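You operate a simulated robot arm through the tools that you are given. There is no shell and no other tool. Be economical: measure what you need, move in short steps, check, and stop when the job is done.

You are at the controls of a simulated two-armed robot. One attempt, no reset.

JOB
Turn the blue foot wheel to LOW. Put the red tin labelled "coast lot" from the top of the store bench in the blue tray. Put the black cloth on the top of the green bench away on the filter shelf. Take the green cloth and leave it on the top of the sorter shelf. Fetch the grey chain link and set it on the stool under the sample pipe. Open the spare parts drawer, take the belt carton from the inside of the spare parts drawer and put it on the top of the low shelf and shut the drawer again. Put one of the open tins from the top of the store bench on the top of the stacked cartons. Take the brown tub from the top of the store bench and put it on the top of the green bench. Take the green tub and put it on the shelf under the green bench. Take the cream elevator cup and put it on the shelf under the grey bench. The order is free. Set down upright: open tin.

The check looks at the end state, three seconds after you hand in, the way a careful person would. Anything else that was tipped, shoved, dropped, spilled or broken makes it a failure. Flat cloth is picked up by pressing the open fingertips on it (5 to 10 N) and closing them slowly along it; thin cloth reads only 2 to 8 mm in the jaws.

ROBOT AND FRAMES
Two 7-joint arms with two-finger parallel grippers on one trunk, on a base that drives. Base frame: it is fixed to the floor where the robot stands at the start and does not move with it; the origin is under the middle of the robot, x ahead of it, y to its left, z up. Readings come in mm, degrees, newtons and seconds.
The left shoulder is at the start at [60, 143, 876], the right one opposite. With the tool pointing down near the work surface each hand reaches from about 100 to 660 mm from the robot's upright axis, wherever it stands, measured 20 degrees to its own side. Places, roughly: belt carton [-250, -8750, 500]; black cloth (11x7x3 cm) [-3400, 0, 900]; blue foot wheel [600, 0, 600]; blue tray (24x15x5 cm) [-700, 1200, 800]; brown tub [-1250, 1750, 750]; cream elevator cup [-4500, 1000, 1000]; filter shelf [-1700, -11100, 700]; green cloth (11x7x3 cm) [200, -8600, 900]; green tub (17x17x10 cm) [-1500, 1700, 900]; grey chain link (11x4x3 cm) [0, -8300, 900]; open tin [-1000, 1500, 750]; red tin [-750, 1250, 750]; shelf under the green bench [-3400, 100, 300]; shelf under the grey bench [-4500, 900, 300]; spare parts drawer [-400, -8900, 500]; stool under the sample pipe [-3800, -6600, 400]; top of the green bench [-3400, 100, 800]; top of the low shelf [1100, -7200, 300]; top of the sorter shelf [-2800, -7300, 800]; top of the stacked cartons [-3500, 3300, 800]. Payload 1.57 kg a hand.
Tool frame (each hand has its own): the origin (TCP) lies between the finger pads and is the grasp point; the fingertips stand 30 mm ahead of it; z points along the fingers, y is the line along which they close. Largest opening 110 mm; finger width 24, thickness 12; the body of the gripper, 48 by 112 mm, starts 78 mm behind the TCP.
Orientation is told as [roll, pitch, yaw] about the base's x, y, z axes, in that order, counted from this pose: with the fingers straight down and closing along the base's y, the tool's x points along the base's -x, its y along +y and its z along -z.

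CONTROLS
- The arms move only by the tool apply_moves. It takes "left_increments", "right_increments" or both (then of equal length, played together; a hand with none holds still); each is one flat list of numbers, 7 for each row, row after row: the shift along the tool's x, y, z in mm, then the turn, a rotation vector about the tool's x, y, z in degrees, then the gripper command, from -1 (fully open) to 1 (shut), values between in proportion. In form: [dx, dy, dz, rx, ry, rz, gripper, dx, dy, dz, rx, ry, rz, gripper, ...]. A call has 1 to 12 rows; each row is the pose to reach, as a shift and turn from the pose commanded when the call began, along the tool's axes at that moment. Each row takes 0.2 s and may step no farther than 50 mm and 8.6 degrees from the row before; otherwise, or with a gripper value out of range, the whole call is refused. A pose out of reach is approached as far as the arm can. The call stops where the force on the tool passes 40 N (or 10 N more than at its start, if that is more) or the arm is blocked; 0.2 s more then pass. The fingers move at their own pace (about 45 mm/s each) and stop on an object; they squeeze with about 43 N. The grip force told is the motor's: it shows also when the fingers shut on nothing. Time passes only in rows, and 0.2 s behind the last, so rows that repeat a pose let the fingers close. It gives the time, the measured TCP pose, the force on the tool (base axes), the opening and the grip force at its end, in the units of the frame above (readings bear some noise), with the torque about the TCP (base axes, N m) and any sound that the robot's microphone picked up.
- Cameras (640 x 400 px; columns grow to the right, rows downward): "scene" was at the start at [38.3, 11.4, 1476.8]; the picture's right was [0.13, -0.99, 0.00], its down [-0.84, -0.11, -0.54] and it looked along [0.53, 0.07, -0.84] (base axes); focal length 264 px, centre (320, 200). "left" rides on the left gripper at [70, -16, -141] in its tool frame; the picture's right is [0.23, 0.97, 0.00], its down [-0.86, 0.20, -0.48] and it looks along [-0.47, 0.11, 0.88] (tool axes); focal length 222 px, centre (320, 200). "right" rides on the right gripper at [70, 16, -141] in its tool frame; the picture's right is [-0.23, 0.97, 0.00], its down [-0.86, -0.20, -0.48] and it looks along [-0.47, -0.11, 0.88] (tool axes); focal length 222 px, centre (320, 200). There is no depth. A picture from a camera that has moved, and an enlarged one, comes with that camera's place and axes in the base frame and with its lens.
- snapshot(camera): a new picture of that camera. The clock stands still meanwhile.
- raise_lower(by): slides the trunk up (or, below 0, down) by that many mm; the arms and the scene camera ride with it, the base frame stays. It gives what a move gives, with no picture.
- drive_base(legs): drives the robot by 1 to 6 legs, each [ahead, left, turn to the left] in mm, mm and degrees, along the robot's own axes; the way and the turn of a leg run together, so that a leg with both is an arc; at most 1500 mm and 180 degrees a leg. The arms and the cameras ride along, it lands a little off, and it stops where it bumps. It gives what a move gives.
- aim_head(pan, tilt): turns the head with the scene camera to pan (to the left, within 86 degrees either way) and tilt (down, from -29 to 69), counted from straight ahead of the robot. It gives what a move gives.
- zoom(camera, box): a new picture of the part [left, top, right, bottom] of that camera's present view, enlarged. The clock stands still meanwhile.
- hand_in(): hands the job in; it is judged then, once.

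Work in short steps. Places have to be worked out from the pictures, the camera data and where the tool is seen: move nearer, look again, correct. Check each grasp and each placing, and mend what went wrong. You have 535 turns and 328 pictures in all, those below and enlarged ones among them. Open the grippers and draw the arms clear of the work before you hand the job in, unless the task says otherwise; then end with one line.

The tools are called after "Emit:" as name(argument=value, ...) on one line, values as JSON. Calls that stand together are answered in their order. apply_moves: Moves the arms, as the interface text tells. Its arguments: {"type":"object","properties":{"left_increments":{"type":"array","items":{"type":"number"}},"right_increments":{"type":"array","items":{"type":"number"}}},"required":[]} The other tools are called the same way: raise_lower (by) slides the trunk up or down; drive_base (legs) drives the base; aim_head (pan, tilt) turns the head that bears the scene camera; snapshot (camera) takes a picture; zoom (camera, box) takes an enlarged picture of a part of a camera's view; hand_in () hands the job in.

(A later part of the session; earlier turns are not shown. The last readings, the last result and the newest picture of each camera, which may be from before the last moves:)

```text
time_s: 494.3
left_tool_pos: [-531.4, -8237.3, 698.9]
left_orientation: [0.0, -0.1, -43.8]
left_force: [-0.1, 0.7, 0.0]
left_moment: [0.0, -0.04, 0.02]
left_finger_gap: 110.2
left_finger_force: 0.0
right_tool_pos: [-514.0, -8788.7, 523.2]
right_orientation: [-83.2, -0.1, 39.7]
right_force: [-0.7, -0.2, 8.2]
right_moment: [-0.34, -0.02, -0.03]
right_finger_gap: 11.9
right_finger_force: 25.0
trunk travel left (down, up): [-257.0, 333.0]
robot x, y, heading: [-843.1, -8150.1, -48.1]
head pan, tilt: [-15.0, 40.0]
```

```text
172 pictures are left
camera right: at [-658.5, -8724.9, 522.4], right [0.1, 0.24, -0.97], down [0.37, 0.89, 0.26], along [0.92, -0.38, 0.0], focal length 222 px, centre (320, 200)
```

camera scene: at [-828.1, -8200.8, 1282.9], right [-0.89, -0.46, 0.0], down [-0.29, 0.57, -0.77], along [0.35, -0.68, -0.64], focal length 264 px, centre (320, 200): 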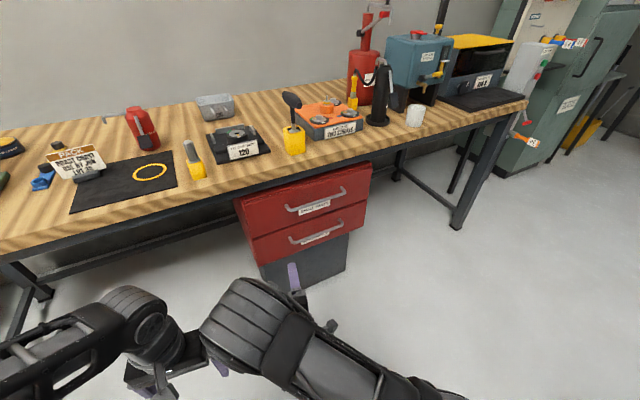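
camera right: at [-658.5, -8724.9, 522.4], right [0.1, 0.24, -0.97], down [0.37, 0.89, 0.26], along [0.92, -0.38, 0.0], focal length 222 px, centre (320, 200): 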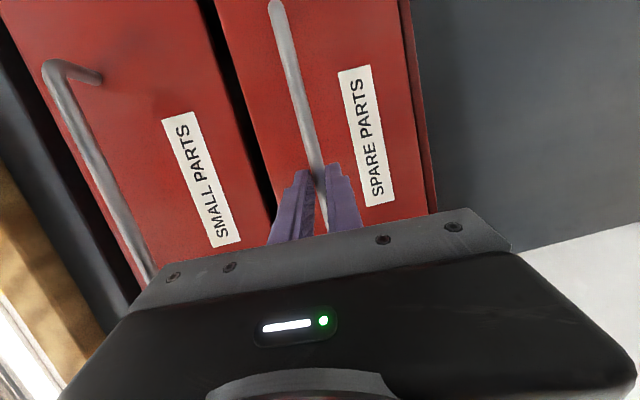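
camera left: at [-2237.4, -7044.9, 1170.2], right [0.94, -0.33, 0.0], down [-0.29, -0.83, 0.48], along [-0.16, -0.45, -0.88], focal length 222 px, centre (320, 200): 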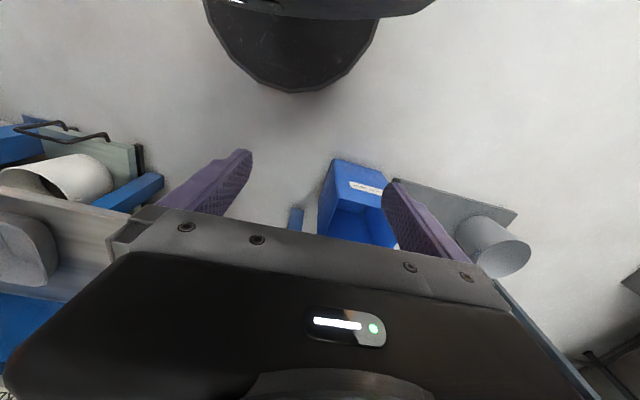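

Bar gripped (11.9 mm). Pull by driving back 150.

Emit:
drive_base(legs=[[-150, 0, 0]])

Emit:
snapshot(camera="scene")

```text
time_s: 495.6
left_tool_pos: [-631.7, -8127.3, 698.3]
left_orientation: [0.1, -0.2, -43.9]
left_force: [-0.6, 0.3, -0.5]
left_moment: [-0.01, 0.0, 0.01]
left_finger_gap: 109.9
left_finger_force: 0.1
right_tool_pos: [-617.7, -8680.7, 524.4]
right_orientation: [-83.2, -0.1, 39.4]
right_force: [-15.6, -19.9, 14.5]
right_moment: [-0.33, -0.35, -0.69]
right_finger_gap: 12.0
right_finger_force: 28.9
trunk travel left (down, up): [-257.0, 333.0]
robot x, y, heading: [-948.3, -8038.3, -48.0]
head pan, tilt: [-15.0, 40.0]
```

```text
171 pictures are left
camera scene: at [-929.8, -8089.6, 1282.9], right [-0.89, -0.46, 0.0], down [-0.29, 0.57, -0.77], along [0.35, -0.68, -0.64], focal length 264 px, centre (320, 200)
```

scene: 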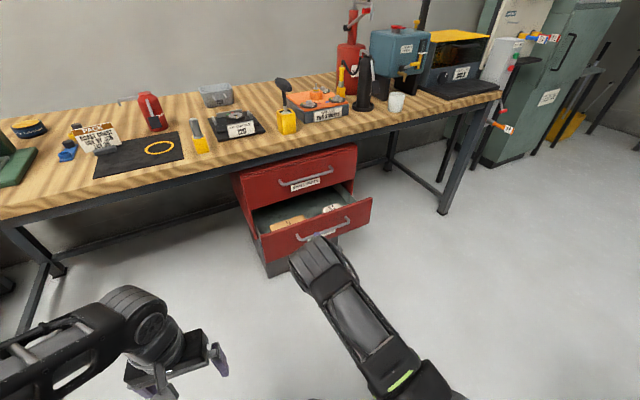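

Drawer is opening; a side force suggests its axis is a few degrees to the right. Pull another 130 with a slight right component.

Emit:
drive_base(legs=[[-120, -18, 0]])

Emit:
aim_head(pan=-15, tilt=48)

Emit:
snapshot(camera="scene")

```text
time_s: 496.9
left_tool_pos: [-725.6, -8051.1, 698.9]
left_orientation: [0.0, -0.3, -43.9]
left_force: [0.0, -1.2, 0.4]
left_moment: [0.01, -0.01, 0.02]
left_finger_gap: 109.9
left_finger_force: 0.2
right_tool_pos: [-713.3, -8607.0, 523.4]
right_orientation: [-83.2, 0.1, 39.0]
right_force: [-16.6, -20.9, 4.5]
right_moment: [-0.15, -0.05, -0.81]
right_finger_gap: 12.3
right_finger_force: 29.1
trunk travel left (down, up): [-257.0, 333.0]
robot x, y, heading: [-1039.1, -7961.0, -47.9]
head pan, tilt: [-15.0, 40.0]
```

```text
time_s: 497.6
left_tool_pos: [-724.2, -8051.0, 697.4]
left_orientation: [0.0, -0.3, -43.9]
left_force: [-0.1, 0.0, 0.3]
left_moment: [0.0, -0.01, 0.01]
left_finger_gap: 110.1
left_finger_force: 0.1
right_tool_pos: [-713.4, -8607.9, 523.0]
right_orientation: [-83.2, 0.1, 38.9]
right_force: [-1.3, -1.1, -0.1]
right_moment: [-0.03, 0.08, -0.13]
right_finger_gap: 12.0
right_finger_force: 28.6
trunk travel left (down, up): [-257.0, 333.0]
robot x, y, heading: [-1038.3, -7961.1, -48.2]
head pan, tilt: [-15.0, 48.0]
```

```text
170 pictures are left
camera scene: at [-1024.9, -8007.9, 1271.3], right [-0.89, -0.46, 0.0], down [-0.34, 0.66, -0.67], along [0.31, -0.6, -0.74], focal length 264 px, centre (320, 200)
```

scene: 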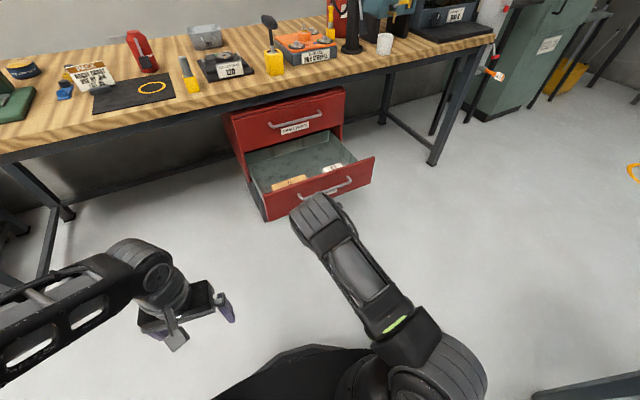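

Zoom into the open drawer.

Emit:
zoom(camera="scene", box=[210, 80, 400, 240])

```text
2.50 times, centred on (305, 160) of scene
camera zoom: at [-1024.9, -8007.9, 1271.3], right [-0.89, -0.46, 0.0], down [-0.34, 0.66, -0.67], along [0.31, -0.6, -0.74], focal length 659 px, centre (358, 300)
```

zoom: 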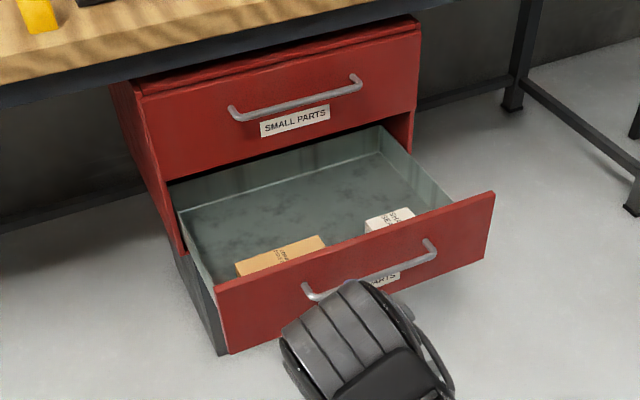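

Two cartons inside. I zoom tighter to read their labels, and let go of the handle.

Emit:
zoom(camera="scene", box=[270, 155, 350, 200])

Emit:
apply_moves(right_increments=[0, 0, 0, 0, 0, 0, 0.2, 0, 0, 0, 0, 0, 0, -0.2, 0, 0, 0, 0, 0, 0, -0.2, 0, 0, -40, 0, 0, 0, -0.2, 0, 0, -85, 0, 0, 0, -0.5, 20, 0, -130, 0, 0, 0, -1])

```text
8.00 times, centred on (310, 178) of scene
camera zoom: at [-1024.9, -8007.9, 1271.3], right [-0.89, -0.46, 0.0], down [-0.34, 0.66, -0.67], along [0.31, -0.6, -0.74], focal length 2109 px, centre (400, 380)
```

zoom: 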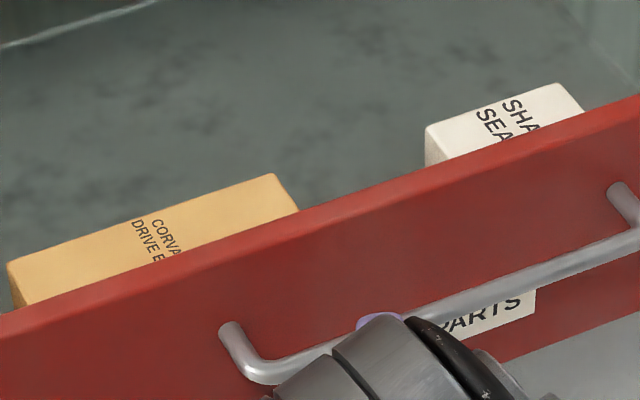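

```text
time_s: 499.0
left_tool_pos: [-724.4, -8050.9, 697.8]
left_orientation: [0.0, -0.2, -44.0]
left_force: [-0.9, 0.1, 0.3]
left_moment: [0.0, -0.04, -0.03]
left_finger_gap: 110.0
left_finger_force: 0.1
right_tool_pos: [-810.9, -8518.4, 539.4]
right_orientation: [-83.3, 0.2, 38.9]
right_force: [-0.3, 0.6, -0.9]
right_moment: [0.01, -0.02, -0.03]
right_finger_gap: 110.1
right_finger_force: 0.1
trunk travel left (down, up): [-257.0, 333.0]
robot x, y, heading: [-1040.9, -7958.5, -47.8]
head pan, tilt: [-15.0, 48.0]
```

Brown carton "CORVA… DRIVE BELT" is the belt carton, white one is shaft seals. I fold the right hand back to upright, away from the drawer.

Emit:
apply_moves(right_increments=[0, -10, -30, -8, 0, 0, -1, 0, -20, -60, -16, 0, 0, -1, 0, -30, -90, -24, 0, 0, -1, 0, -45, -120, -32, 0, 0, -1, 0, -60, -140, -40, 0, 0, -1, 0, -75, -160, -48, 0, 0, -1, 0, -90, -175, -56, 0, 0, -1, 0, -105, -185, -64, 0, 0, -1, 0, -115, -190, -72, 0, 0, -1, 0, -120, -195, -80, 0, 0, -1])

Emit:
snapshot(camera="scene")

```text
time_s: 501.2
left_tool_pos: [-724.2, -8051.4, 698.8]
left_orientation: [0.0, -0.1, -43.9]
left_force: [0.4, -0.8, 0.2]
left_moment: [-0.01, -0.03, 0.0]
left_finger_gap: 110.0
left_finger_force: 0.1
right_tool_pos: [-921.8, -8379.8, 680.8]
right_orientation: [-3.1, 0.1, 38.9]
right_force: [0.0, 0.0, -0.1]
right_moment: [-0.05, 0.01, 0.0]
right_finger_gap: 110.0
right_finger_force: 0.1
right hand out of reach, approached as far as the arm can: row 2, 3, 4, 5, 6, 7
trunk travel left (down, up): [-257.0, 333.0]
robot x, y, heading: [-1041.9, -7961.4, -47.8]
head pan, tilt: [-15.0, 48.0]
```

```text
167 pictures are left
camera scene: at [-1025.0, -8007.8, 1271.3], right [-0.89, -0.46, 0.0], down [-0.34, 0.66, -0.67], along [0.3, -0.6, -0.74], focal length 264 px, centre (320, 200)
```

scene: 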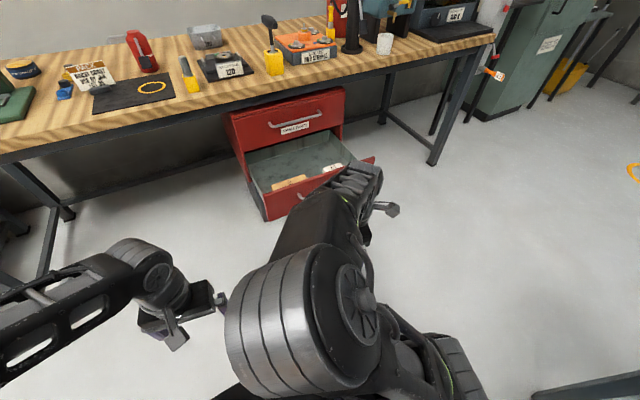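

Drive ahead 270 and right 130, then bring the left hand over the carton.

Emit:
drive_base(legs=[[270, -130, 0]])

Emit:
apply_moves(left_increments=[-40, -20, 0, 0, 0, 2, -1, -80, -40, 0, 0, 0, 4, -1, -120, -60, 0, 0, 0, 4, -1, -160, -80, 0, 0, 0, 4, -1, -200, -100, 0, 0, 0, 4, -1, -235, -115, 0, 0, 0, 4, -1])

Emit:
snapshot(camera="left")

Emit:
snapshot(camera="scene")

```text
time_s: 503.2
left_tool_pos: [-638.9, -8340.4, 699.6]
left_orientation: [0.0, -0.2, -43.9]
left_force: [0.3, -0.5, 0.0]
left_moment: [0.02, -0.01, -0.03]
left_finger_gap: 110.1
left_finger_force: 0.0
right_tool_pos: [-835.8, -8668.4, 681.8]
right_orientation: [-3.2, 0.2, 38.9]
right_force: [-0.1, 0.7, 0.1]
right_moment: [0.01, -0.01, -0.03]
right_finger_gap: 109.8
right_finger_force: 0.1
trunk travel left (down, up): [-257.0, 333.0]
robot x, y, heading: [-954.8, -8252.8, -47.9]
head pan, tilt: [-15.0, 48.0]
```

```text
time_s: 504.6
left_tool_pos: [-548.4, -8586.0, 698.2]
left_orientation: [0.1, -0.2, -47.8]
left_force: [-0.2, -0.7, 0.6]
left_moment: [-0.02, 0.0, 0.01]
left_finger_gap: 109.9
left_finger_force: 0.0
right_tool_pos: [-835.8, -8669.1, 682.1]
right_orientation: [-3.2, 0.1, 38.9]
right_force: [0.1, 0.1, 0.3]
right_moment: [-0.02, -0.02, -0.03]
right_finger_gap: 109.8
right_finger_force: 0.0
trunk travel left (down, up): [-257.0, 333.0]
robot x, y, heading: [-953.1, -8252.3, -47.9]
head pan, tilt: [-15.0, 48.0]
```

```text
166 pictures are left
camera left: at [-607.8, -8544.6, 841.1], right [0.57, 0.82, 0.0], down [0.72, -0.5, 0.48], along [0.39, -0.27, -0.88], focal length 222 px, centre (320, 200)
```

left: 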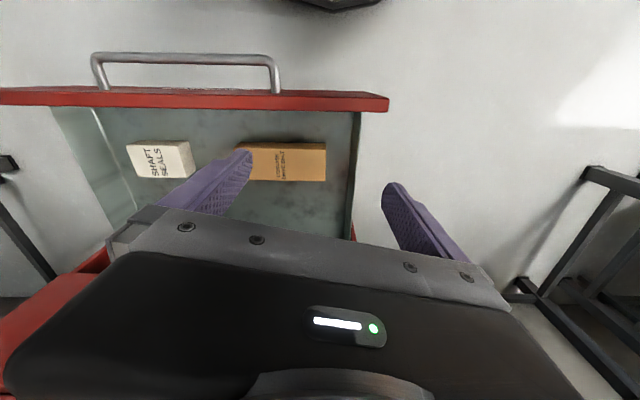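

```text
165 pictures are left
camera scene: at [-939.4, -8297.2, 1271.3], right [-0.89, -0.46, 0.0], down [-0.34, 0.66, -0.67], along [0.3, -0.6, -0.74], focal length 264 px, centre (320, 200)
```

scene: 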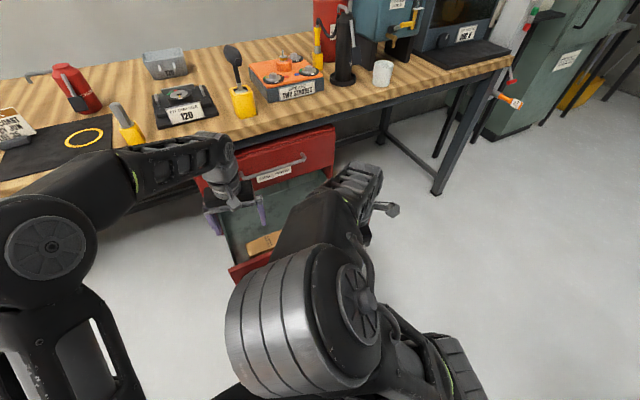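

Belt carton ≈(-551,-8653), 14×6.5 cm, long side across. I rotate the left hand 90° above it.

Emit:
apply_moves(left_increments=[-12, -12, 0, 0, 0, 8.2, -1, -24, -24, 0, 0, 0, 16.4, -1, -36, -36, 0, 0, 0, 24.6, -1, -48, -47, 0, 0, 0, 32.8, -1, -48, -47, 0, 0, 0, 41, -1, -48, -47, 0, 0, 0, 49.2, -1, -48, -47, 0, 0, 0, 57.4, -1, -48, -47, 0, 0, 0, 65.6, -1, -48, -47, 0, 0, 0, 73.8, -1, -48, -47, 0, 0, 0, 82, -1, -48, -47, 0, 0, 0, 88, -1, -48, -47, 30, 0, 0, 88, -1])

Emit:
snapshot(camera="left")

```text
time_s: 507.2
left_tool_pos: [-551.6, -8654.3, 669.3]
left_orientation: [0.1, -0.1, -136.0]
left_force: [0.6, 0.7, -0.8]
left_moment: [0.0, 0.0, -0.01]
left_finger_gap: 109.8
left_finger_force: 0.0
right_tool_pos: [-837.2, -8668.2, 680.9]
right_orientation: [-3.2, 0.1, 38.9]
right_force: [-0.1, 1.1, 0.0]
right_moment: [-0.02, -0.02, 0.01]
right_finger_gap: 110.2
right_finger_force: 0.1
trunk travel left (down, up): [-257.0, 333.0]
robot x, y, heading: [-954.1, -8250.8, -47.9]
head pan, tilt: [-15.0, 48.0]
```

```text
164 pictures are left
camera left: at [-512.9, -8592.9, 810.8], right [0.84, -0.54, 0.0], down [-0.48, -0.74, 0.48], along [-0.26, -0.4, -0.88], focal length 222 px, centre (320, 200)
```

left: 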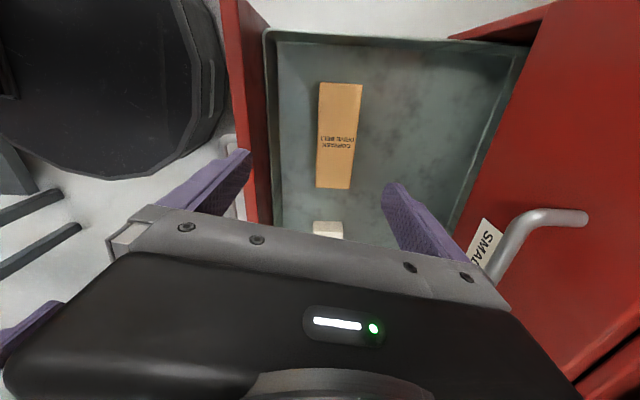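

Triangulated: carton centre ≈(-531,-8690,391). Move forward 40 and descend to z≈450, then check.

Emit:
apply_moves(left_increments=[-5, 20, 20, 0, 0, 0, -1, -9, 40, 50, 0, 0, 0, -1, -9, 40, 95, 0, 0, 0, -1, -9, 40, 140, 0, 0, 0, -1, -9, 40, 185, 0, 0, 0, -1, -9, 40, 215, 0, 0, 0, -1])

Emit:
snapshot(camera="left")

```text
time_s: 508.6
left_tool_pos: [-529.4, -8689.6, 454.1]
left_orientation: [0.2, 0.0, -136.0]
left_force: [0.1, 1.4, 2.5]
left_moment: [0.12, 0.11, -0.06]
left_finger_gap: 110.0
left_finger_force: 0.1
right_tool_pos: [-836.5, -8667.1, 681.5]
right_orientation: [-3.2, 0.2, 39.0]
right_force: [-0.1, 0.2, 0.7]
right_moment: [0.02, 0.03, -0.01]
right_finger_gap: 110.1
right_finger_force: 0.0
trunk travel left (down, up): [-257.0, 333.0]
robot x, y, heading: [-957.8, -8248.9, -47.9]
head pan, tilt: [-15.0, 48.0]
```

```text
163 pictures are left
camera left: at [-491.1, -8628.4, 596.0], right [0.84, -0.54, 0.0], down [-0.48, -0.74, 0.48], along [-0.26, -0.4, -0.88], focal length 222 px, centre (320, 200)
```

left: 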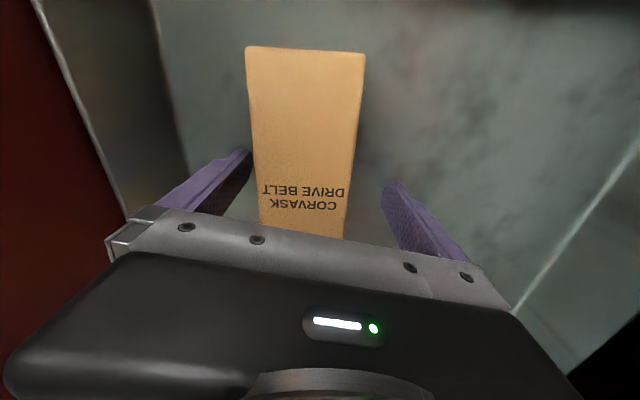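

The fingers already straddle the carton (tips near the drawer floor). Raise 3 mm and close.

Emit:
apply_moves(left_increments=[0, -5, -3, 0, 0, 0, -1, 0, -5, -3, 0, 0, 0, -0.4, 0, -5, -3, 0, 0, 0, 0.2, 0, -5, -3, 0, 0, 0, 0.8, 0, -5, -3, 0, 0, 0, 1, 0, -5, -3, 0, 0, 0, 1])

Emit:
apply_moves(left_increments=[0, 0, -30, 0, 0, 0, 1, 0, 0, -70, 0, 0, 0, 1, 0, 0, -110, 0, 0, 0, 1])

Emit:
snapshot(camera="left")

```text
time_s: 510.0
left_tool_pos: [-533.7, -8685.8, 457.1]
left_orientation: [0.3, 0.0, -135.9]
left_force: [0.1, 0.9, -0.1]
left_moment: [0.09, 0.04, 0.04]
left_finger_gap: 64.2
left_finger_force: 30.4
right_tool_pos: [-836.8, -8668.1, 680.9]
right_orientation: [-3.2, 0.2, 39.0]
right_force: [-0.9, 0.0, -0.7]
right_moment: [0.01, 0.01, -0.03]
right_finger_gap: 110.2
right_finger_force: 0.1
trunk travel left (down, up): [-257.0, 333.0]
robot x, y, heading: [-956.1, -8254.5, -47.8]
head pan, tilt: [-15.0, 48.0]
```

```text
time_s: 510.8
left_tool_pos: [-533.0, -8684.3, 567.5]
left_orientation: [0.2, 0.0, -136.0]
left_force: [-0.5, -0.4, -1.8]
left_moment: [-0.03, 0.05, 0.01]
left_finger_gap: 62.0
left_finger_force: 42.8
right_tool_pos: [-836.6, -8668.1, 680.3]
right_orientation: [-3.2, 0.1, 38.9]
right_force: [-0.7, -0.5, -0.4]
right_moment: [-0.04, -0.02, 0.06]
right_finger_gap: 109.9
right_finger_force: 0.1
trunk travel left (down, up): [-257.0, 333.0]
robot x, y, heading: [-953.4, -8252.8, -48.1]
head pan, tilt: [-15.0, 48.0]
```

```text
162 pictures are left
camera left: at [-495.2, -8623.5, 708.3], right [0.84, -0.54, 0.0], down [-0.48, -0.74, 0.48], along [-0.26, -0.4, -0.88], focal length 222 px, centre (320, 200)
```

left: 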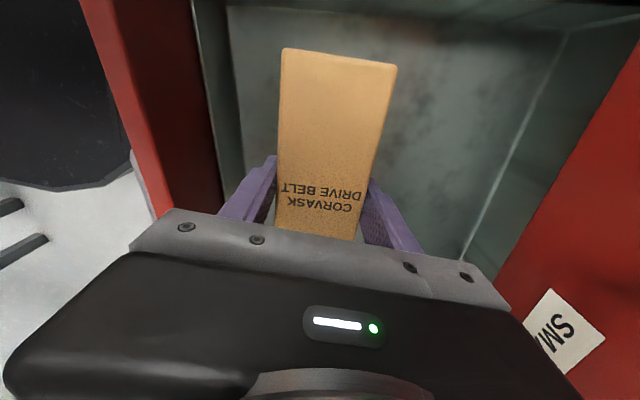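

Carton held. Lift it clear and draw it back toward the left side.

Emit:
apply_moves(left_increments=[0, 0, -45, 0, 0, 0, 1, 0, 0, -90, 0, 0, 0, 1, 0, 0, -130, 0, 0, 0, 1, 10, -45, -135, 0, 0, 0, 1, 30, -85, -135, 0, 0, 0, 1, 55, -125, -135, 0, 0, 0, 1, 80, -165, -135, 0, 0, 0, 1, 100, -205, -135, 0, 0, 0, 1, 120, -245, -135, 0, 0, 0, 1, 140, -285, -135, 0, 0, 0, 1])

Emit:
drive_base(legs=[[-270, 130, 0]])

Emit:
snapshot(camera="scene")

```text
time_s: 513.0
left_tool_pos: [-632.8, -8383.0, 701.7]
left_orientation: [0.2, 0.0, -135.9]
left_force: [0.8, -0.6, -0.9]
left_moment: [0.0, -0.01, 0.03]
left_finger_gap: 61.8
left_finger_force: 42.9
right_tool_pos: [-837.3, -8667.8, 681.2]
right_orientation: [-3.2, 0.1, 38.9]
right_force: [0.1, -0.8, 0.1]
right_moment: [0.02, 0.02, 0.0]
right_finger_gap: 110.0
right_finger_force: 0.0
trunk travel left (down, up): [-257.0, 333.0]
robot x, y, heading: [-951.1, -8249.4, -48.1]
head pan, tilt: [-15.0, 48.0]
```

```text
time_s: 515.1
left_tool_pos: [-719.7, -8092.2, 701.8]
left_orientation: [0.2, 0.0, -135.9]
left_force: [0.2, -0.2, -2.9]
left_moment: [-0.03, 0.0, 0.0]
left_finger_gap: 61.4
left_finger_force: 43.0
right_tool_pos: [-922.0, -8378.2, 681.5]
right_orientation: [-3.2, 0.2, 38.9]
right_force: [0.0, 1.1, 0.1]
right_moment: [-0.03, 0.02, 0.0]
right_finger_gap: 109.9
right_finger_force: 0.1
trunk travel left (down, up): [-257.0, 333.0]
robot x, y, heading: [-1042.3, -7962.4, -47.9]
head pan, tilt: [-15.0, 48.0]
```

```text
161 pictures are left
camera scene: at [-1025.6, -8006.7, 1271.3], right [-0.89, -0.46, 0.0], down [-0.34, 0.66, -0.67], along [0.3, -0.6, -0.74], focal length 264 px, centre (320, 200)
```

scene: 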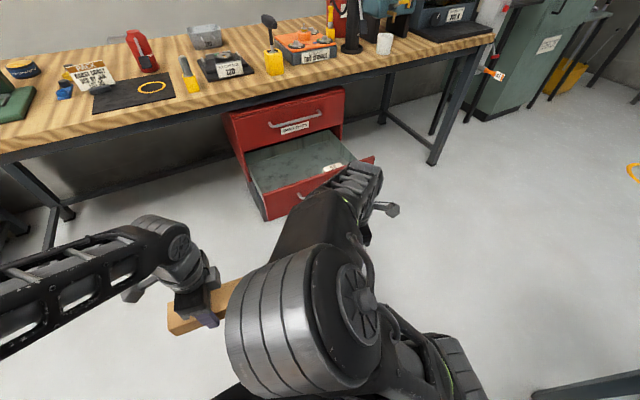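

Now re-grip the handle with the right hand (same forward-pointing pose) to shut the drawer.

Emit:
apply_moves(right_increments=[0, -15, 10, 8, 0, 0, -0.3, -2, -35, 20, 16, 0, 0, -0.3, -4, -60, 35, 24, 0, 0, -0.3, -6, -85, 50, 32, 0, 0, -0.3, -8, -110, 65, 40, 0, 0, -0.3, -10, -135, 85, 48, 0, 0, -0.3, -12, -160, 105, 56, 0, 0, -0.3, -13, -185, 125, 64, 0, 0, -0.3, -14, -205, 142, 72, 0, 0, -0.3, -15, -225, 158, 80, 0, 0, -0.3])

Emit:
snapshot(camera="right")

```text
time_s: 517.3
left_tool_pos: [-719.4, -8092.6, 701.2]
left_orientation: [0.2, 0.0, -135.8]
left_force: [-0.2, 0.8, -2.4]
left_moment: [0.02, 0.0, 0.01]
left_finger_gap: 61.3
left_finger_force: 42.6
right_tool_pos: [-765.7, -8551.0, 536.0]
right_orientation: [-83.3, 0.1, 38.9]
right_force: [-0.1, -0.2, 0.1]
right_moment: [0.01, 0.02, -0.01]
right_finger_gap: 71.7
right_finger_force: 0.1
trunk travel left (down, up): [-257.0, 333.0]
robot x, y, heading: [-1042.0, -7961.4, -48.1]
head pan, tilt: [-15.0, 48.0]
```

```text
160 pictures are left
camera right: at [-908.6, -8484.2, 534.4], right [0.1, 0.23, -0.97], down [0.38, 0.89, 0.25], along [0.92, -0.4, 0.01], focal length 222 px, centre (320, 200)
```

right: 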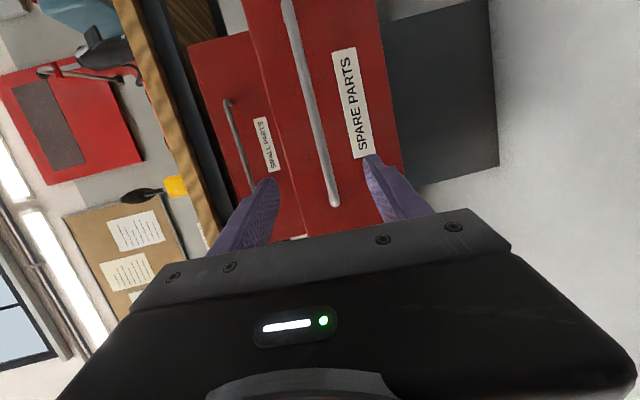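

Bar is between the finger lines. Shift right 25, advance 68, and close.

Emit:
apply_moves(right_increments=[12, 2, 30, 0, 0, 0, -0.3, 25, 3, 55, 0, 0, 0, -0.3, 25, 3, 70, 0, 0, 0, -0.3])

Emit:
snapshot(camera="right")

```text
time_s: 518.1
left_tool_pos: [-718.5, -8091.6, 701.1]
left_orientation: [0.2, 0.0, -135.9]
left_force: [-0.2, -0.6, -2.0]
left_moment: [-0.02, -0.02, -0.03]
left_finger_gap: 61.5
left_finger_force: 42.9
right_tool_pos: [-740.9, -8620.5, 523.9]
right_orientation: [-83.2, 0.2, 39.0]
right_force: [0.1, 0.2, 0.0]
right_moment: [-0.01, -0.01, -0.02]
right_finger_gap: 71.4
right_finger_force: 0.1
trunk travel left (down, up): [-257.0, 333.0]
robot x, y, heading: [-1040.1, -7959.1, -48.2]
head pan, tilt: [-15.0, 48.0]
```

```text
159 pictures are left
camera right: at [-884.8, -8553.8, 523.3], right [0.1, 0.23, -0.97], down [0.38, 0.89, 0.25], along [0.92, -0.4, 0.0], focal length 222 px, centre (320, 200)
```

right: 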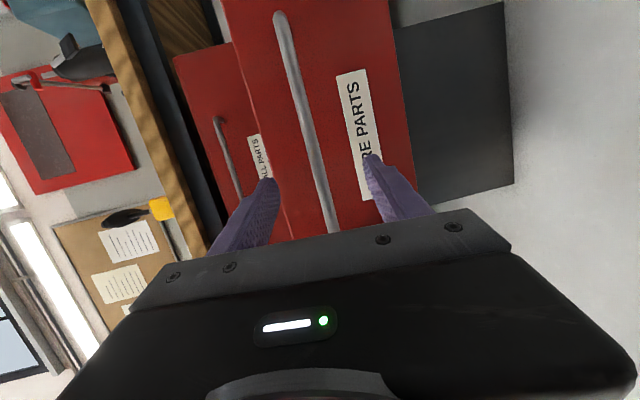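

Emit:
apply_moves(right_increments=[0, -2, 6, 0, 0, 0, -0.3, 0, -2, 6, 0, 0, 0, 0.3, 0, -2, 6, 0, 0, 0, 0.8, 0, -2, 6, 0, 0, 0, 1, 0, -2, 6, 0, 0, 0, 1, 0, -2, 6, 0, 0, 0, 1])

```text
time_s: 519.5
left_tool_pos: [-719.0, -8092.4, 701.6]
left_orientation: [0.2, 0.0, -135.9]
left_force: [0.7, 0.3, -1.9]
left_moment: [0.01, 0.0, 0.03]
left_finger_gap: 61.3
left_finger_force: 42.8
right_tool_pos: [-737.9, -8625.0, 524.8]
right_orientation: [-83.2, 0.1, 38.9]
right_force: [-0.1, -0.5, -0.2]
right_moment: [-0.02, 0.0, 0.02]
right_finger_gap: 0.0
right_finger_force: 17.5
trunk travel left (down, up): [-257.0, 333.0]
robot x, y, heading: [-1041.1, -7957.7, -47.9]
head pan, tilt: [-15.0, 48.0]
```

Missed (bar a little farther). Reopen, advance 20 more, close.

Emit:
apply_moves(right_increments=[0, 0, -5, 0, 0, 0, 0.4, 0, 0, -5, 0, 0, 0, -0.3, 0, 0, -5, 0, 0, 0, -0.3, 0, 0, 10, 0, 0, 0, -0.3, 0, 0, 20, 0, 0, 0, -0.3, 0, 0, 20, 0, 0, 0, 0.4, 0, 0, 20, 0, 0, 0, 1, 0, 0, 20, 0, 0, 0, 1, 0, 0, 20, 0, 0, 0, 1])

Emit:
snapshot(camera="right")

```text
time_s: 521.5
left_tool_pos: [-718.6, -8092.6, 701.3]
left_orientation: [0.1, 0.0, -135.9]
left_force: [-0.2, -0.3, -2.1]
left_moment: [0.0, -0.02, -0.05]
left_finger_gap: 60.9
left_finger_force: 43.8
right_tool_pos: [-724.6, -8640.8, 522.6]
right_orientation: [-83.0, 0.1, 39.0]
right_force: [-0.1, 0.2, -1.4]
right_moment: [-0.25, 0.19, -0.06]
right_finger_gap: 12.8
right_finger_force: 16.4
trunk travel left (down, up): [-257.0, 333.0]
robot x, y, heading: [-1038.5, -7960.7, -48.0]
head pan, tilt: [-15.0, 48.0]
```

```text
158 pictures are left
camera right: at [-868.8, -8573.5, 522.2], right [0.1, 0.23, -0.97], down [0.38, 0.89, 0.25], along [0.92, -0.4, 0.0], focal length 222 px, centre (320, 200)
```

right: 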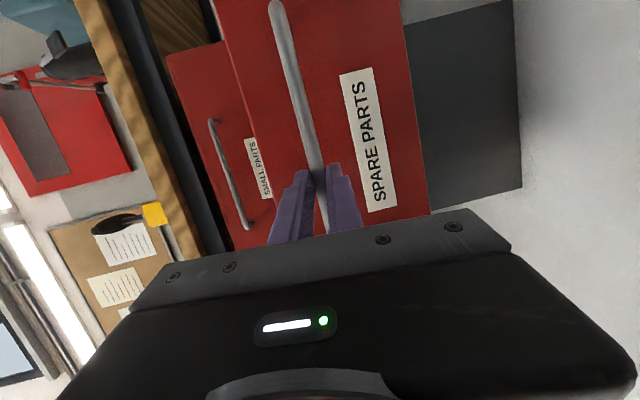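

Gripped. Push the drawer in along its axis (az −42°): ahead 200 + left 20, then finish.

Emit:
drive_base(legs=[[200, 20, 0]])

Emit:
drive_base(legs=[[72, 7, 0]])

Emit:
snapshot(camera="scene")

```text
time_s: 523.1
left_tool_pos: [-569.1, -8225.6, 701.7]
left_orientation: [0.1, -0.2, -135.8]
left_force: [-0.2, -0.3, -3.1]
left_moment: [0.0, -0.01, 0.01]
left_finger_gap: 61.0
left_finger_force: 43.2
right_tool_pos: [-575.1, -8773.2, 521.5]
right_orientation: [-83.2, 0.1, 39.0]
right_force: [15.2, 20.3, -5.1]
right_moment: [-0.45, 0.46, 0.61]
right_finger_gap: 12.4
right_finger_force: 29.9
trunk travel left (down, up): [-257.0, 333.0]
robot x, y, heading: [-894.5, -8093.7, -47.9]
head pan, tilt: [-15.0, 48.0]
```

```text
time_s: 524.1
left_tool_pos: [-517.1, -8276.4, 700.5]
left_orientation: [0.2, -0.1, -136.0]
left_force: [-0.9, -0.1, -2.1]
left_moment: [-0.01, 0.01, -0.01]
left_finger_gap: 60.3
left_finger_force: 43.1
right_tool_pos: [-520.2, -8821.0, 522.3]
right_orientation: [-83.0, 0.2, 39.2]
right_force: [8.2, 11.8, -5.7]
right_moment: [-0.52, 0.48, -0.01]
right_finger_gap: 12.4
right_finger_force: 28.8
trunk travel left (down, up): [-257.0, 333.0]
robot x, y, heading: [-838.1, -8148.1, -47.8]
head pan, tilt: [-15.0, 48.0]
```

```text
157 pictures are left
camera scene: at [-822.7, -8190.2, 1271.2], right [-0.89, -0.46, 0.0], down [-0.34, 0.66, -0.67], along [0.3, -0.6, -0.74], focal length 264 px, centre (320, 200)
```

scene: 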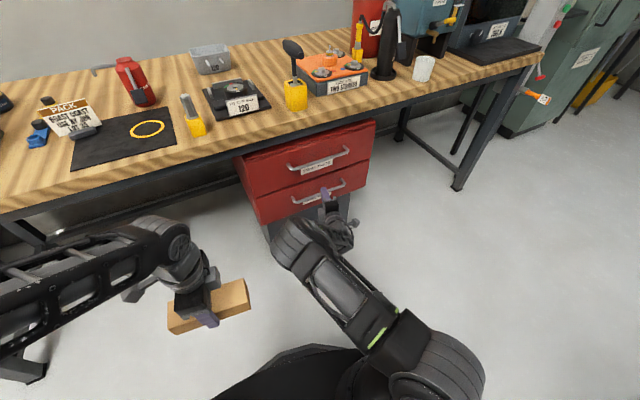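

Zoom to see whether the lower drawer front is flush with the upper.

Emit:
zoom(camera="scene", box=[220, 110, 390, 240])

Emit:
snapshot(camera="right")

```text
3.08 times, centred on (305, 175) of scene
camera zoom: at [-822.7, -8190.2, 1271.2], right [-0.89, -0.46, 0.0], down [-0.34, 0.66, -0.67], along [0.3, -0.6, -0.74], focal length 811 px, centre (366, 277)
```

zoom: 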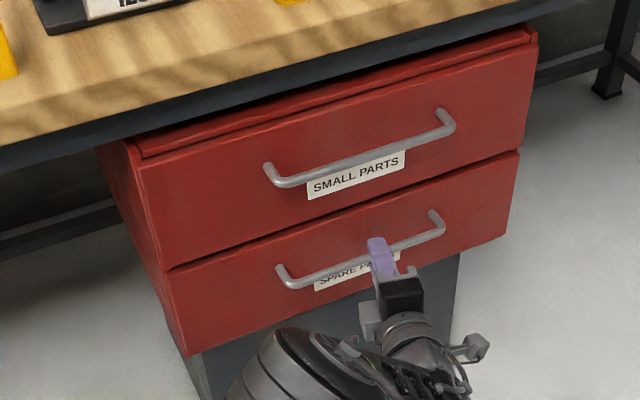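

```text
155 pictures are left
camera right: at [-665.1, -8756.3, 521.7], right [0.1, 0.23, -0.97], down [0.38, 0.89, 0.25], along [0.92, -0.39, 0.0], focal length 222 px, centre (320, 200)
```

right: 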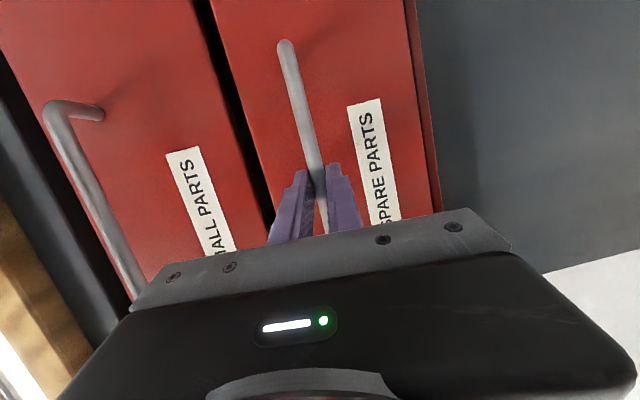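

Looks flush. I give a last gentle 10 mm push to be sure, then release and withdraw.

Emit:
apply_moves(right_increments=[0, 0, 4, 0, 0, 0, 1, 0, 0, 8, 0, 0, 0, 1, 0, 0, 12, 0, 0, 0, 1])

Emit:
apply_moves(right_increments=[0, 0, 0, 0, 0, 0, 0.2, 0, 0, 0, 0, 0, 0, -0.3, 0, 0, 0, 0, 0, 0, -0.3, 0, 0, -40, 0, 0, 0, -0.3, 0, 0, -85, 0, 0, 0, -0.3])

Emit:
snapshot(camera="right")

```text
time_s: 524.9
left_tool_pos: [-517.9, -8275.0, 701.0]
left_orientation: [0.2, 0.0, -135.9]
left_force: [-0.8, -0.9, -1.9]
left_moment: [-0.01, -0.01, -0.02]
left_finger_gap: 60.5
left_finger_force: 42.6
right_tool_pos: [-514.7, -8831.2, 520.5]
right_orientation: [-83.0, 0.3, 39.0]
right_force: [-15.1, 20.9, 2.6]
right_moment: [-0.57, 0.47, 0.14]
right_finger_gap: 12.4
right_finger_force: 29.7
trunk travel left (down, up): [-257.0, 333.0]
robot x, y, heading: [-840.4, -8142.7, -48.1]
head pan, tilt: [-15.0, 48.0]
```

```text
time_s: 526.1
left_tool_pos: [-516.9, -8275.2, 700.4]
left_orientation: [0.1, -0.1, -135.9]
left_force: [0.0, 0.1, -2.2]
left_moment: [0.01, 0.02, 0.01]
left_finger_gap: 60.5
left_finger_force: 42.6
right_tool_pos: [-567.9, -8766.0, 531.3]
right_orientation: [-83.0, 0.1, 39.3]
right_force: [-0.4, -0.2, 0.3]
right_moment: [0.01, 0.01, 0.01]
right_finger_gap: 71.5
right_finger_force: 0.0
trunk travel left (down, up): [-257.0, 333.0]
robot x, y, heading: [-834.4, -8145.4, -47.9]
head pan, tilt: [-15.0, 48.0]
```

```text
154 pictures are left
camera right: at [-712.1, -8700.4, 531.2], right [0.1, 0.23, -0.97], down [0.38, 0.89, 0.25], along [0.92, -0.39, 0.0], focal length 222 px, centre (320, 200)
```

right: 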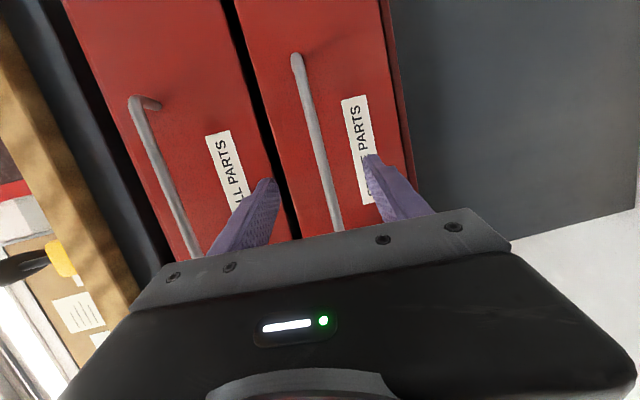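

Drawer is shut. Fold the right hand upright, back away, and go to the low shelf under the white bench.

Emit:
drive_base(legs=[[-250, 0, 0]])

Emit:
apply_moves(right_increments=[0, -10, -30, -8, 0, 0, -1, 0, -20, -60, -16, 0, 0, -1, 0, -30, -90, -24, 0, 0, -1, 0, -45, -120, -32, 0, 0, -1, 0, -60, -140, -40, 0, 0, -1, 0, -75, -160, -48, 0, 0, -1, 0, -90, -175, -56, 0, 0, -1, 0, -105, -185, -64, 0, 0, -1, 0, -115, -190, -72, 0, 0, -1, 0, -120, -195, -80, 0, 0, -1])

Emit:
drive_base(legs=[[0, 0, 11.5], [-100, 1000, 0]])

Emit:
aim_head(pan=20, tilt=30)

Emit:
snapshot(camera="scene")

```text
time_s: 527.9
left_tool_pos: [-683.7, -8090.0, 702.4]
left_orientation: [0.1, 0.0, -135.9]
left_force: [0.1, -0.2, -1.9]
left_moment: [0.0, -0.01, -0.01]
left_finger_gap: 60.5
left_finger_force: 43.0
right_tool_pos: [-733.0, -8579.6, 532.1]
right_orientation: [-83.0, 0.1, 39.4]
right_force: [0.5, 0.1, 0.2]
right_moment: [0.01, -0.01, -0.01]
right_finger_gap: 71.6
right_finger_force: 0.0
trunk travel left (down, up): [-257.0, 333.0]
robot x, y, heading: [-1008.6, -7960.0, -47.9]
head pan, tilt: [-15.0, 48.0]
```

```text
time_s: 530.1
left_tool_pos: [-683.2, -8089.6, 701.3]
left_orientation: [0.0, -0.1, -135.8]
left_force: [0.7, 0.9, -1.7]
left_moment: [0.01, -0.05, -0.02]
left_finger_gap: 60.0
left_finger_force: 43.2
right_tool_pos: [-845.7, -8441.4, 675.2]
right_orientation: [-3.0, 0.1, 39.4]
right_force: [-0.5, -0.3, 0.4]
right_moment: [0.03, 0.0, 0.02]
right_finger_gap: 110.0
right_finger_force: 0.1
trunk travel left (down, up): [-257.0, 333.0]
robot x, y, heading: [-1009.4, -7962.1, -47.7]
head pan, tilt: [-15.0, 48.0]
```

```text
time_s: 536.1
left_tool_pos: [-147.7, -7160.1, 703.3]
left_orientation: [0.1, 0.0, -124.6]
left_force: [0.0, 0.6, -1.6]
left_moment: [0.01, -0.03, -0.02]
left_finger_gap: 59.7
left_finger_force: 43.0
right_tool_pos: [-241.6, -7538.3, 674.6]
right_orientation: [-3.0, 0.1, 50.5]
right_force: [0.8, 0.4, -0.1]
right_moment: [-0.01, -0.01, -0.01]
right_finger_gap: 109.9
right_finger_force: 0.1
trunk travel left (down, up): [-257.0, 333.0]
robot x, y, heading: [-488.7, -7094.7, -36.7]
head pan, tilt: [-15.0, 48.0]
```

```text
time_s: 537.1
left_tool_pos: [-148.9, -7160.8, 701.3]
left_orientation: [0.0, 0.0, -124.7]
left_force: [-0.9, 0.2, -2.3]
left_moment: [0.04, -0.01, -0.03]
left_finger_gap: 59.7
left_finger_force: 42.7
right_tool_pos: [-240.3, -7536.8, 674.8]
right_orientation: [-2.9, 0.1, 50.3]
right_force: [0.3, 0.0, -0.6]
right_moment: [0.03, 0.0, 0.02]
right_finger_gap: 109.8
right_finger_force: 0.0
trunk travel left (down, up): [-257.0, 333.0]
robot x, y, heading: [-488.4, -7095.1, -36.7]
head pan, tilt: [20.0, 30.0]
```

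```text
153 pictures are left
camera scene: at [-428.0, -7100.7, 1298.1], right [-0.29, -0.96, 0.0], down [-0.48, 0.14, -0.87], along [0.83, -0.25, -0.5], focal length 264 px, centre (320, 200)
```

scene: 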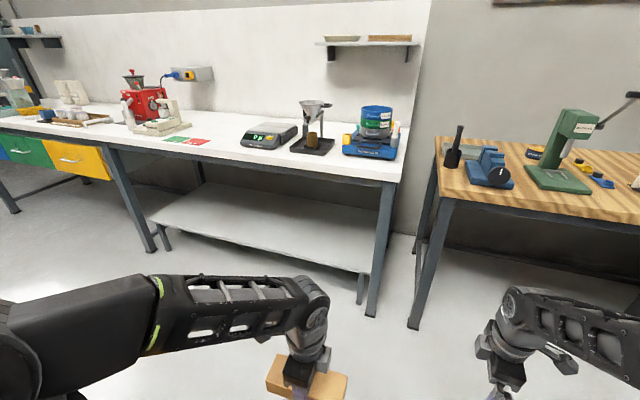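

The low shelf is empty, front edge from (441,-7643) to (1300,-6432). I lower the trunk, strafe left 720 and approach.

Emit:
drive_base(legs=[[0, 720, 0]])

Emit:
raise_lower(by=-250)

Emit:
drive_base(legs=[[350, 0, 0]])

Emit:
aim_head(pan=8, tilt=30)

Emit:
snapshot(camera="scene")

```text
time_s: 541.0
left_tool_pos: [281.1, -6579.4, 701.2]
left_orientation: [0.1, 0.0, -124.3]
left_force: [0.3, 0.0, -1.4]
left_moment: [-0.02, -0.01, -0.01]
left_finger_gap: 59.7
left_finger_force: 43.5
right_tool_pos: [190.9, -6956.4, 674.4]
right_orientation: [-3.1, 0.2, 50.8]
right_force: [0.3, 0.2, 0.0]
right_moment: [-0.02, 0.03, 0.01]
right_finger_gap: 110.3
right_finger_force: 0.1
trunk travel left (down, up): [-257.0, 333.0]
robot x, y, heading: [-61.0, -6516.1, -36.5]
head pan, tilt: [20.0, 30.0]
```

```text
time_s: 543.6
left_tool_pos: [280.8, -6578.8, 452.2]
left_orientation: [0.1, 0.0, -124.2]
left_force: [-0.1, 0.4, -2.1]
left_moment: [0.0, 0.01, 0.01]
left_finger_gap: 59.7
left_finger_force: 42.9
right_tool_pos: [190.8, -6956.5, 423.8]
right_orientation: [-3.0, 0.1, 50.8]
right_force: [-0.5, -0.4, 0.3]
right_moment: [0.02, 0.05, 0.02]
right_finger_gap: 110.1
right_finger_force: 0.1
trunk travel left (down, up): [-7.0, 583.0]
robot x, y, heading: [-58.6, -6517.8, -36.4]
head pan, tilt: [20.0, 30.0]
```

```text
time_s: 545.9
left_tool_pos: [564.7, -6784.7, 451.2]
left_orientation: [0.0, 0.1, -124.2]
left_force: [0.2, -0.4, -1.8]
left_moment: [-0.01, 0.0, -0.01]
left_finger_gap: 59.4
left_finger_force: 42.8
right_tool_pos: [476.1, -7163.1, 425.3]
right_orientation: [-3.0, 0.1, 51.0]
right_force: [0.2, -0.3, 0.8]
right_moment: [0.0, 0.01, 0.0]
right_finger_gap: 110.2
right_finger_force: 0.0
trunk travel left (down, up): [-7.0, 583.0]
robot x, y, heading: [222.4, -6723.7, -35.9]
head pan, tilt: [20.0, 30.0]
```

```text
time_s: 546.6
left_tool_pos: [564.2, -6786.7, 451.0]
left_orientation: [0.0, 0.0, -124.2]
left_force: [0.4, 0.2, -1.7]
left_moment: [0.03, 0.02, -0.02]
left_finger_gap: 59.7
left_finger_force: 42.9
right_tool_pos: [475.0, -7163.6, 424.3]
right_orientation: [-3.0, 0.1, 51.0]
right_force: [-0.1, -0.1, -0.3]
right_moment: [-0.02, -0.01, -0.02]
right_finger_gap: 110.0
right_finger_force: 0.1
trunk travel left (down, up): [-7.0, 583.0]
robot x, y, heading: [221.3, -6721.6, -36.2]
head pan, tilt: [8.0, 30.0]
```

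```text
152 pictures are left
camera scene: at [277.4, -6746.4, 1048.1], right [-0.47, -0.88, 0.0], down [-0.44, 0.24, -0.87], along [0.76, -0.41, -0.5], focal length 264 px, centre (320, 200)
```

scene: 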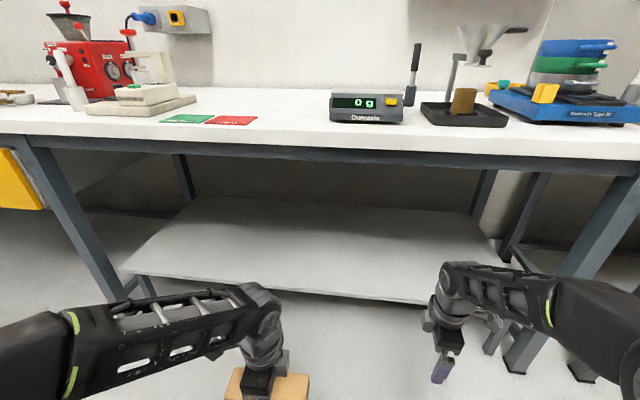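

Shelf front at robot-frame ≈690. Drive ahead 270 (arms pass under the bench apron at ≈815), then extend the left arm.

Emit:
drive_base(legs=[[270, 0, 0]])

Emit:
apply_moves(left_increments=[0, 45, 10, 0, 0, 0, 1, 0, 90, 20, 0, 0, 0, 1, 0, 135, 30, 0, 0, 0, 1, 0, 180, 35, 0, 0, 0, 1, 0, 225, 40, 0, 0, 0, 1])

Emit:
snapshot(camera="left")

Emit:
snapshot(camera="scene")

```text
time_s: 548.5
left_tool_pos: [784.4, -6946.4, 450.7]
left_orientation: [0.1, 0.0, -124.1]
left_force: [0.3, -0.2, -1.8]
left_moment: [-0.02, 0.01, -0.02]
left_finger_gap: 59.9
left_finger_force: 43.1
right_tool_pos: [695.1, -7323.9, 424.9]
right_orientation: [-3.1, 0.2, 51.0]
right_force: [0.2, -0.1, -0.4]
right_moment: [-0.02, -0.01, -0.02]
right_finger_gap: 110.2
right_finger_force: 0.0
trunk travel left (down, up): [-7.0, 583.0]
robot x, y, heading: [444.5, -6886.3, -36.3]
head pan, tilt: [8.0, 30.0]
```

```text
time_s: 549.8
left_tool_pos: [970.7, -7074.8, 411.0]
left_orientation: [0.1, 0.0, -124.1]
left_force: [1.2, 0.0, -1.3]
left_moment: [0.01, 0.01, 0.02]
left_finger_gap: 59.5
left_finger_force: 43.0
right_tool_pos: [696.3, -7324.1, 426.3]
right_orientation: [-3.0, 0.1, 50.9]
right_force: [-0.2, 0.0, 0.5]
right_moment: [0.02, -0.02, -0.03]
right_finger_gap: 109.8
right_finger_force: 0.0
trunk travel left (down, up): [-7.0, 583.0]
robot x, y, heading: [441.7, -6883.8, -36.0]
head pan, tilt: [8.0, 30.0]
```

```text
151 pictures are left
camera left: at [996.1, -7006.5, 553.1], right [0.93, -0.36, 0.0], down [-0.32, -0.82, 0.48], along [-0.17, -0.45, -0.88], focal length 222 px, centre (320, 200)
```

left: 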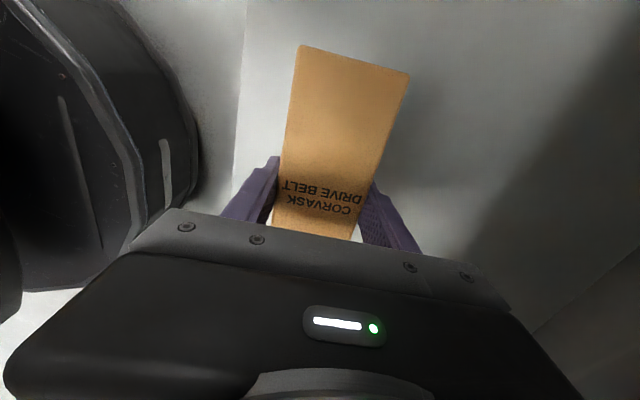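

```text
150 pictures are left
camera scene: at [496.9, -6906.7, 1048.1], right [-0.47, -0.88, 0.0], down [-0.44, 0.24, -0.87], along [0.76, -0.41, -0.5], focal length 264 px, centre (320, 200)
```

scene: 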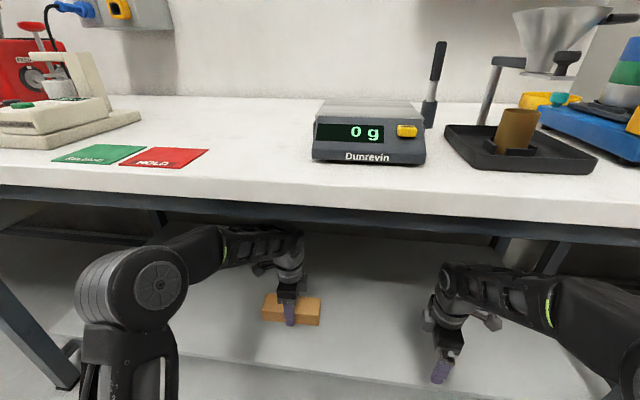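

Carton is well over the shelf. Lower to contact.

Emit:
apply_moves(left_increments=[0, 0, 35, 0, 0, 0, 1, 0, 0, 58, 0, 0, 0, 1, 0, 0, 62, 0, 0, 0, 1, 0, 0, 66, 0, 0, 0, 1, 0, 0, 70, 0, 0, 0, 1, 0, 0, 74, 0, 0, 0, 1, 0, 0, 78, 0, 0, 0, 1])

```text
time_s: 551.4
left_tool_pos: [969.8, -7071.8, 333.2]
left_orientation: [0.1, 0.0, -124.2]
left_force: [0.7, 0.3, -1.9]
left_moment: [0.0, -0.04, -0.01]
left_finger_gap: 59.1
left_finger_force: 43.2
right_tool_pos: [695.6, -7323.4, 424.1]
right_orientation: [-3.0, 0.1, 51.0]
right_force: [-0.4, -0.6, 0.3]
right_moment: [0.02, -0.02, 0.0]
right_finger_gap: 110.2
right_finger_force: 0.1
trunk travel left (down, up): [-7.0, 583.0]
robot x, y, heading: [440.5, -6886.5, -36.2]
head pan, tilt: [8.0, 30.0]
```

Emit:
apply_moves(left_increments=[0, 0, 3, 0, 0, 0, 1, 0, 0, 6, 0, 0, 0, 1, 0, 0, 9, 0, 0, 0, 1, 0, 0, 12, 0, 0, 0, 1, 0, 0, 15, 0, 0, 0, 1, 0, 0, 18, 0, 0, 0, 1])

Emit:
zoom(camera="scene", box=[230, 260, 350, 350])

```text
time_s: 552.7
left_tool_pos: [970.1, -7072.8, 321.6]
left_orientation: [0.5, 0.0, -124.1]
left_force: [-6.7, 7.4, 23.7]
left_moment: [0.48, 0.73, -0.1]
left_finger_gap: 59.9
left_finger_force: 42.9
right_tool_pos: [695.4, -7322.4, 425.2]
right_orientation: [-3.0, 0.0, 51.0]
right_force: [0.0, -0.3, 0.7]
right_moment: [0.03, 0.02, -0.01]
right_finger_gap: 110.2
right_finger_force: 0.1
trunk travel left (down, up): [-7.0, 583.0]
robot x, y, heading: [441.2, -6881.8, -36.3]
head pan, tilt: [8.0, 30.0]
stopped in row 6 (left hand): the force on the tool passed its limit (the readings are from after the stop); the commanded pose is now the measured one
```

```text
4.44 times, centred on (290, 305) of scene
camera zoom: at [495.4, -6906.0, 1048.3], right [-0.47, -0.88, 0.0], down [-0.44, 0.23, -0.87], along [0.76, -0.41, -0.5], focal length 1172 px, centre (453, -267)
```

zoom: 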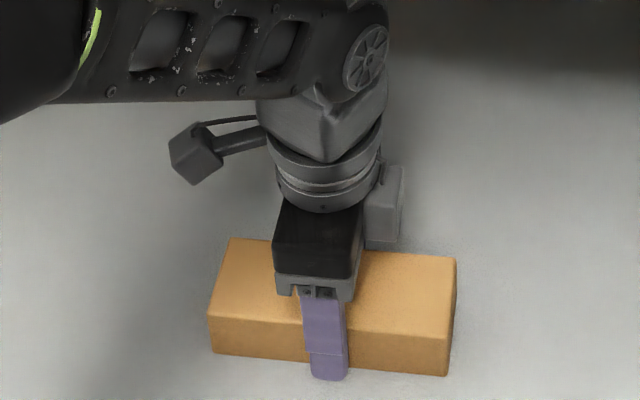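

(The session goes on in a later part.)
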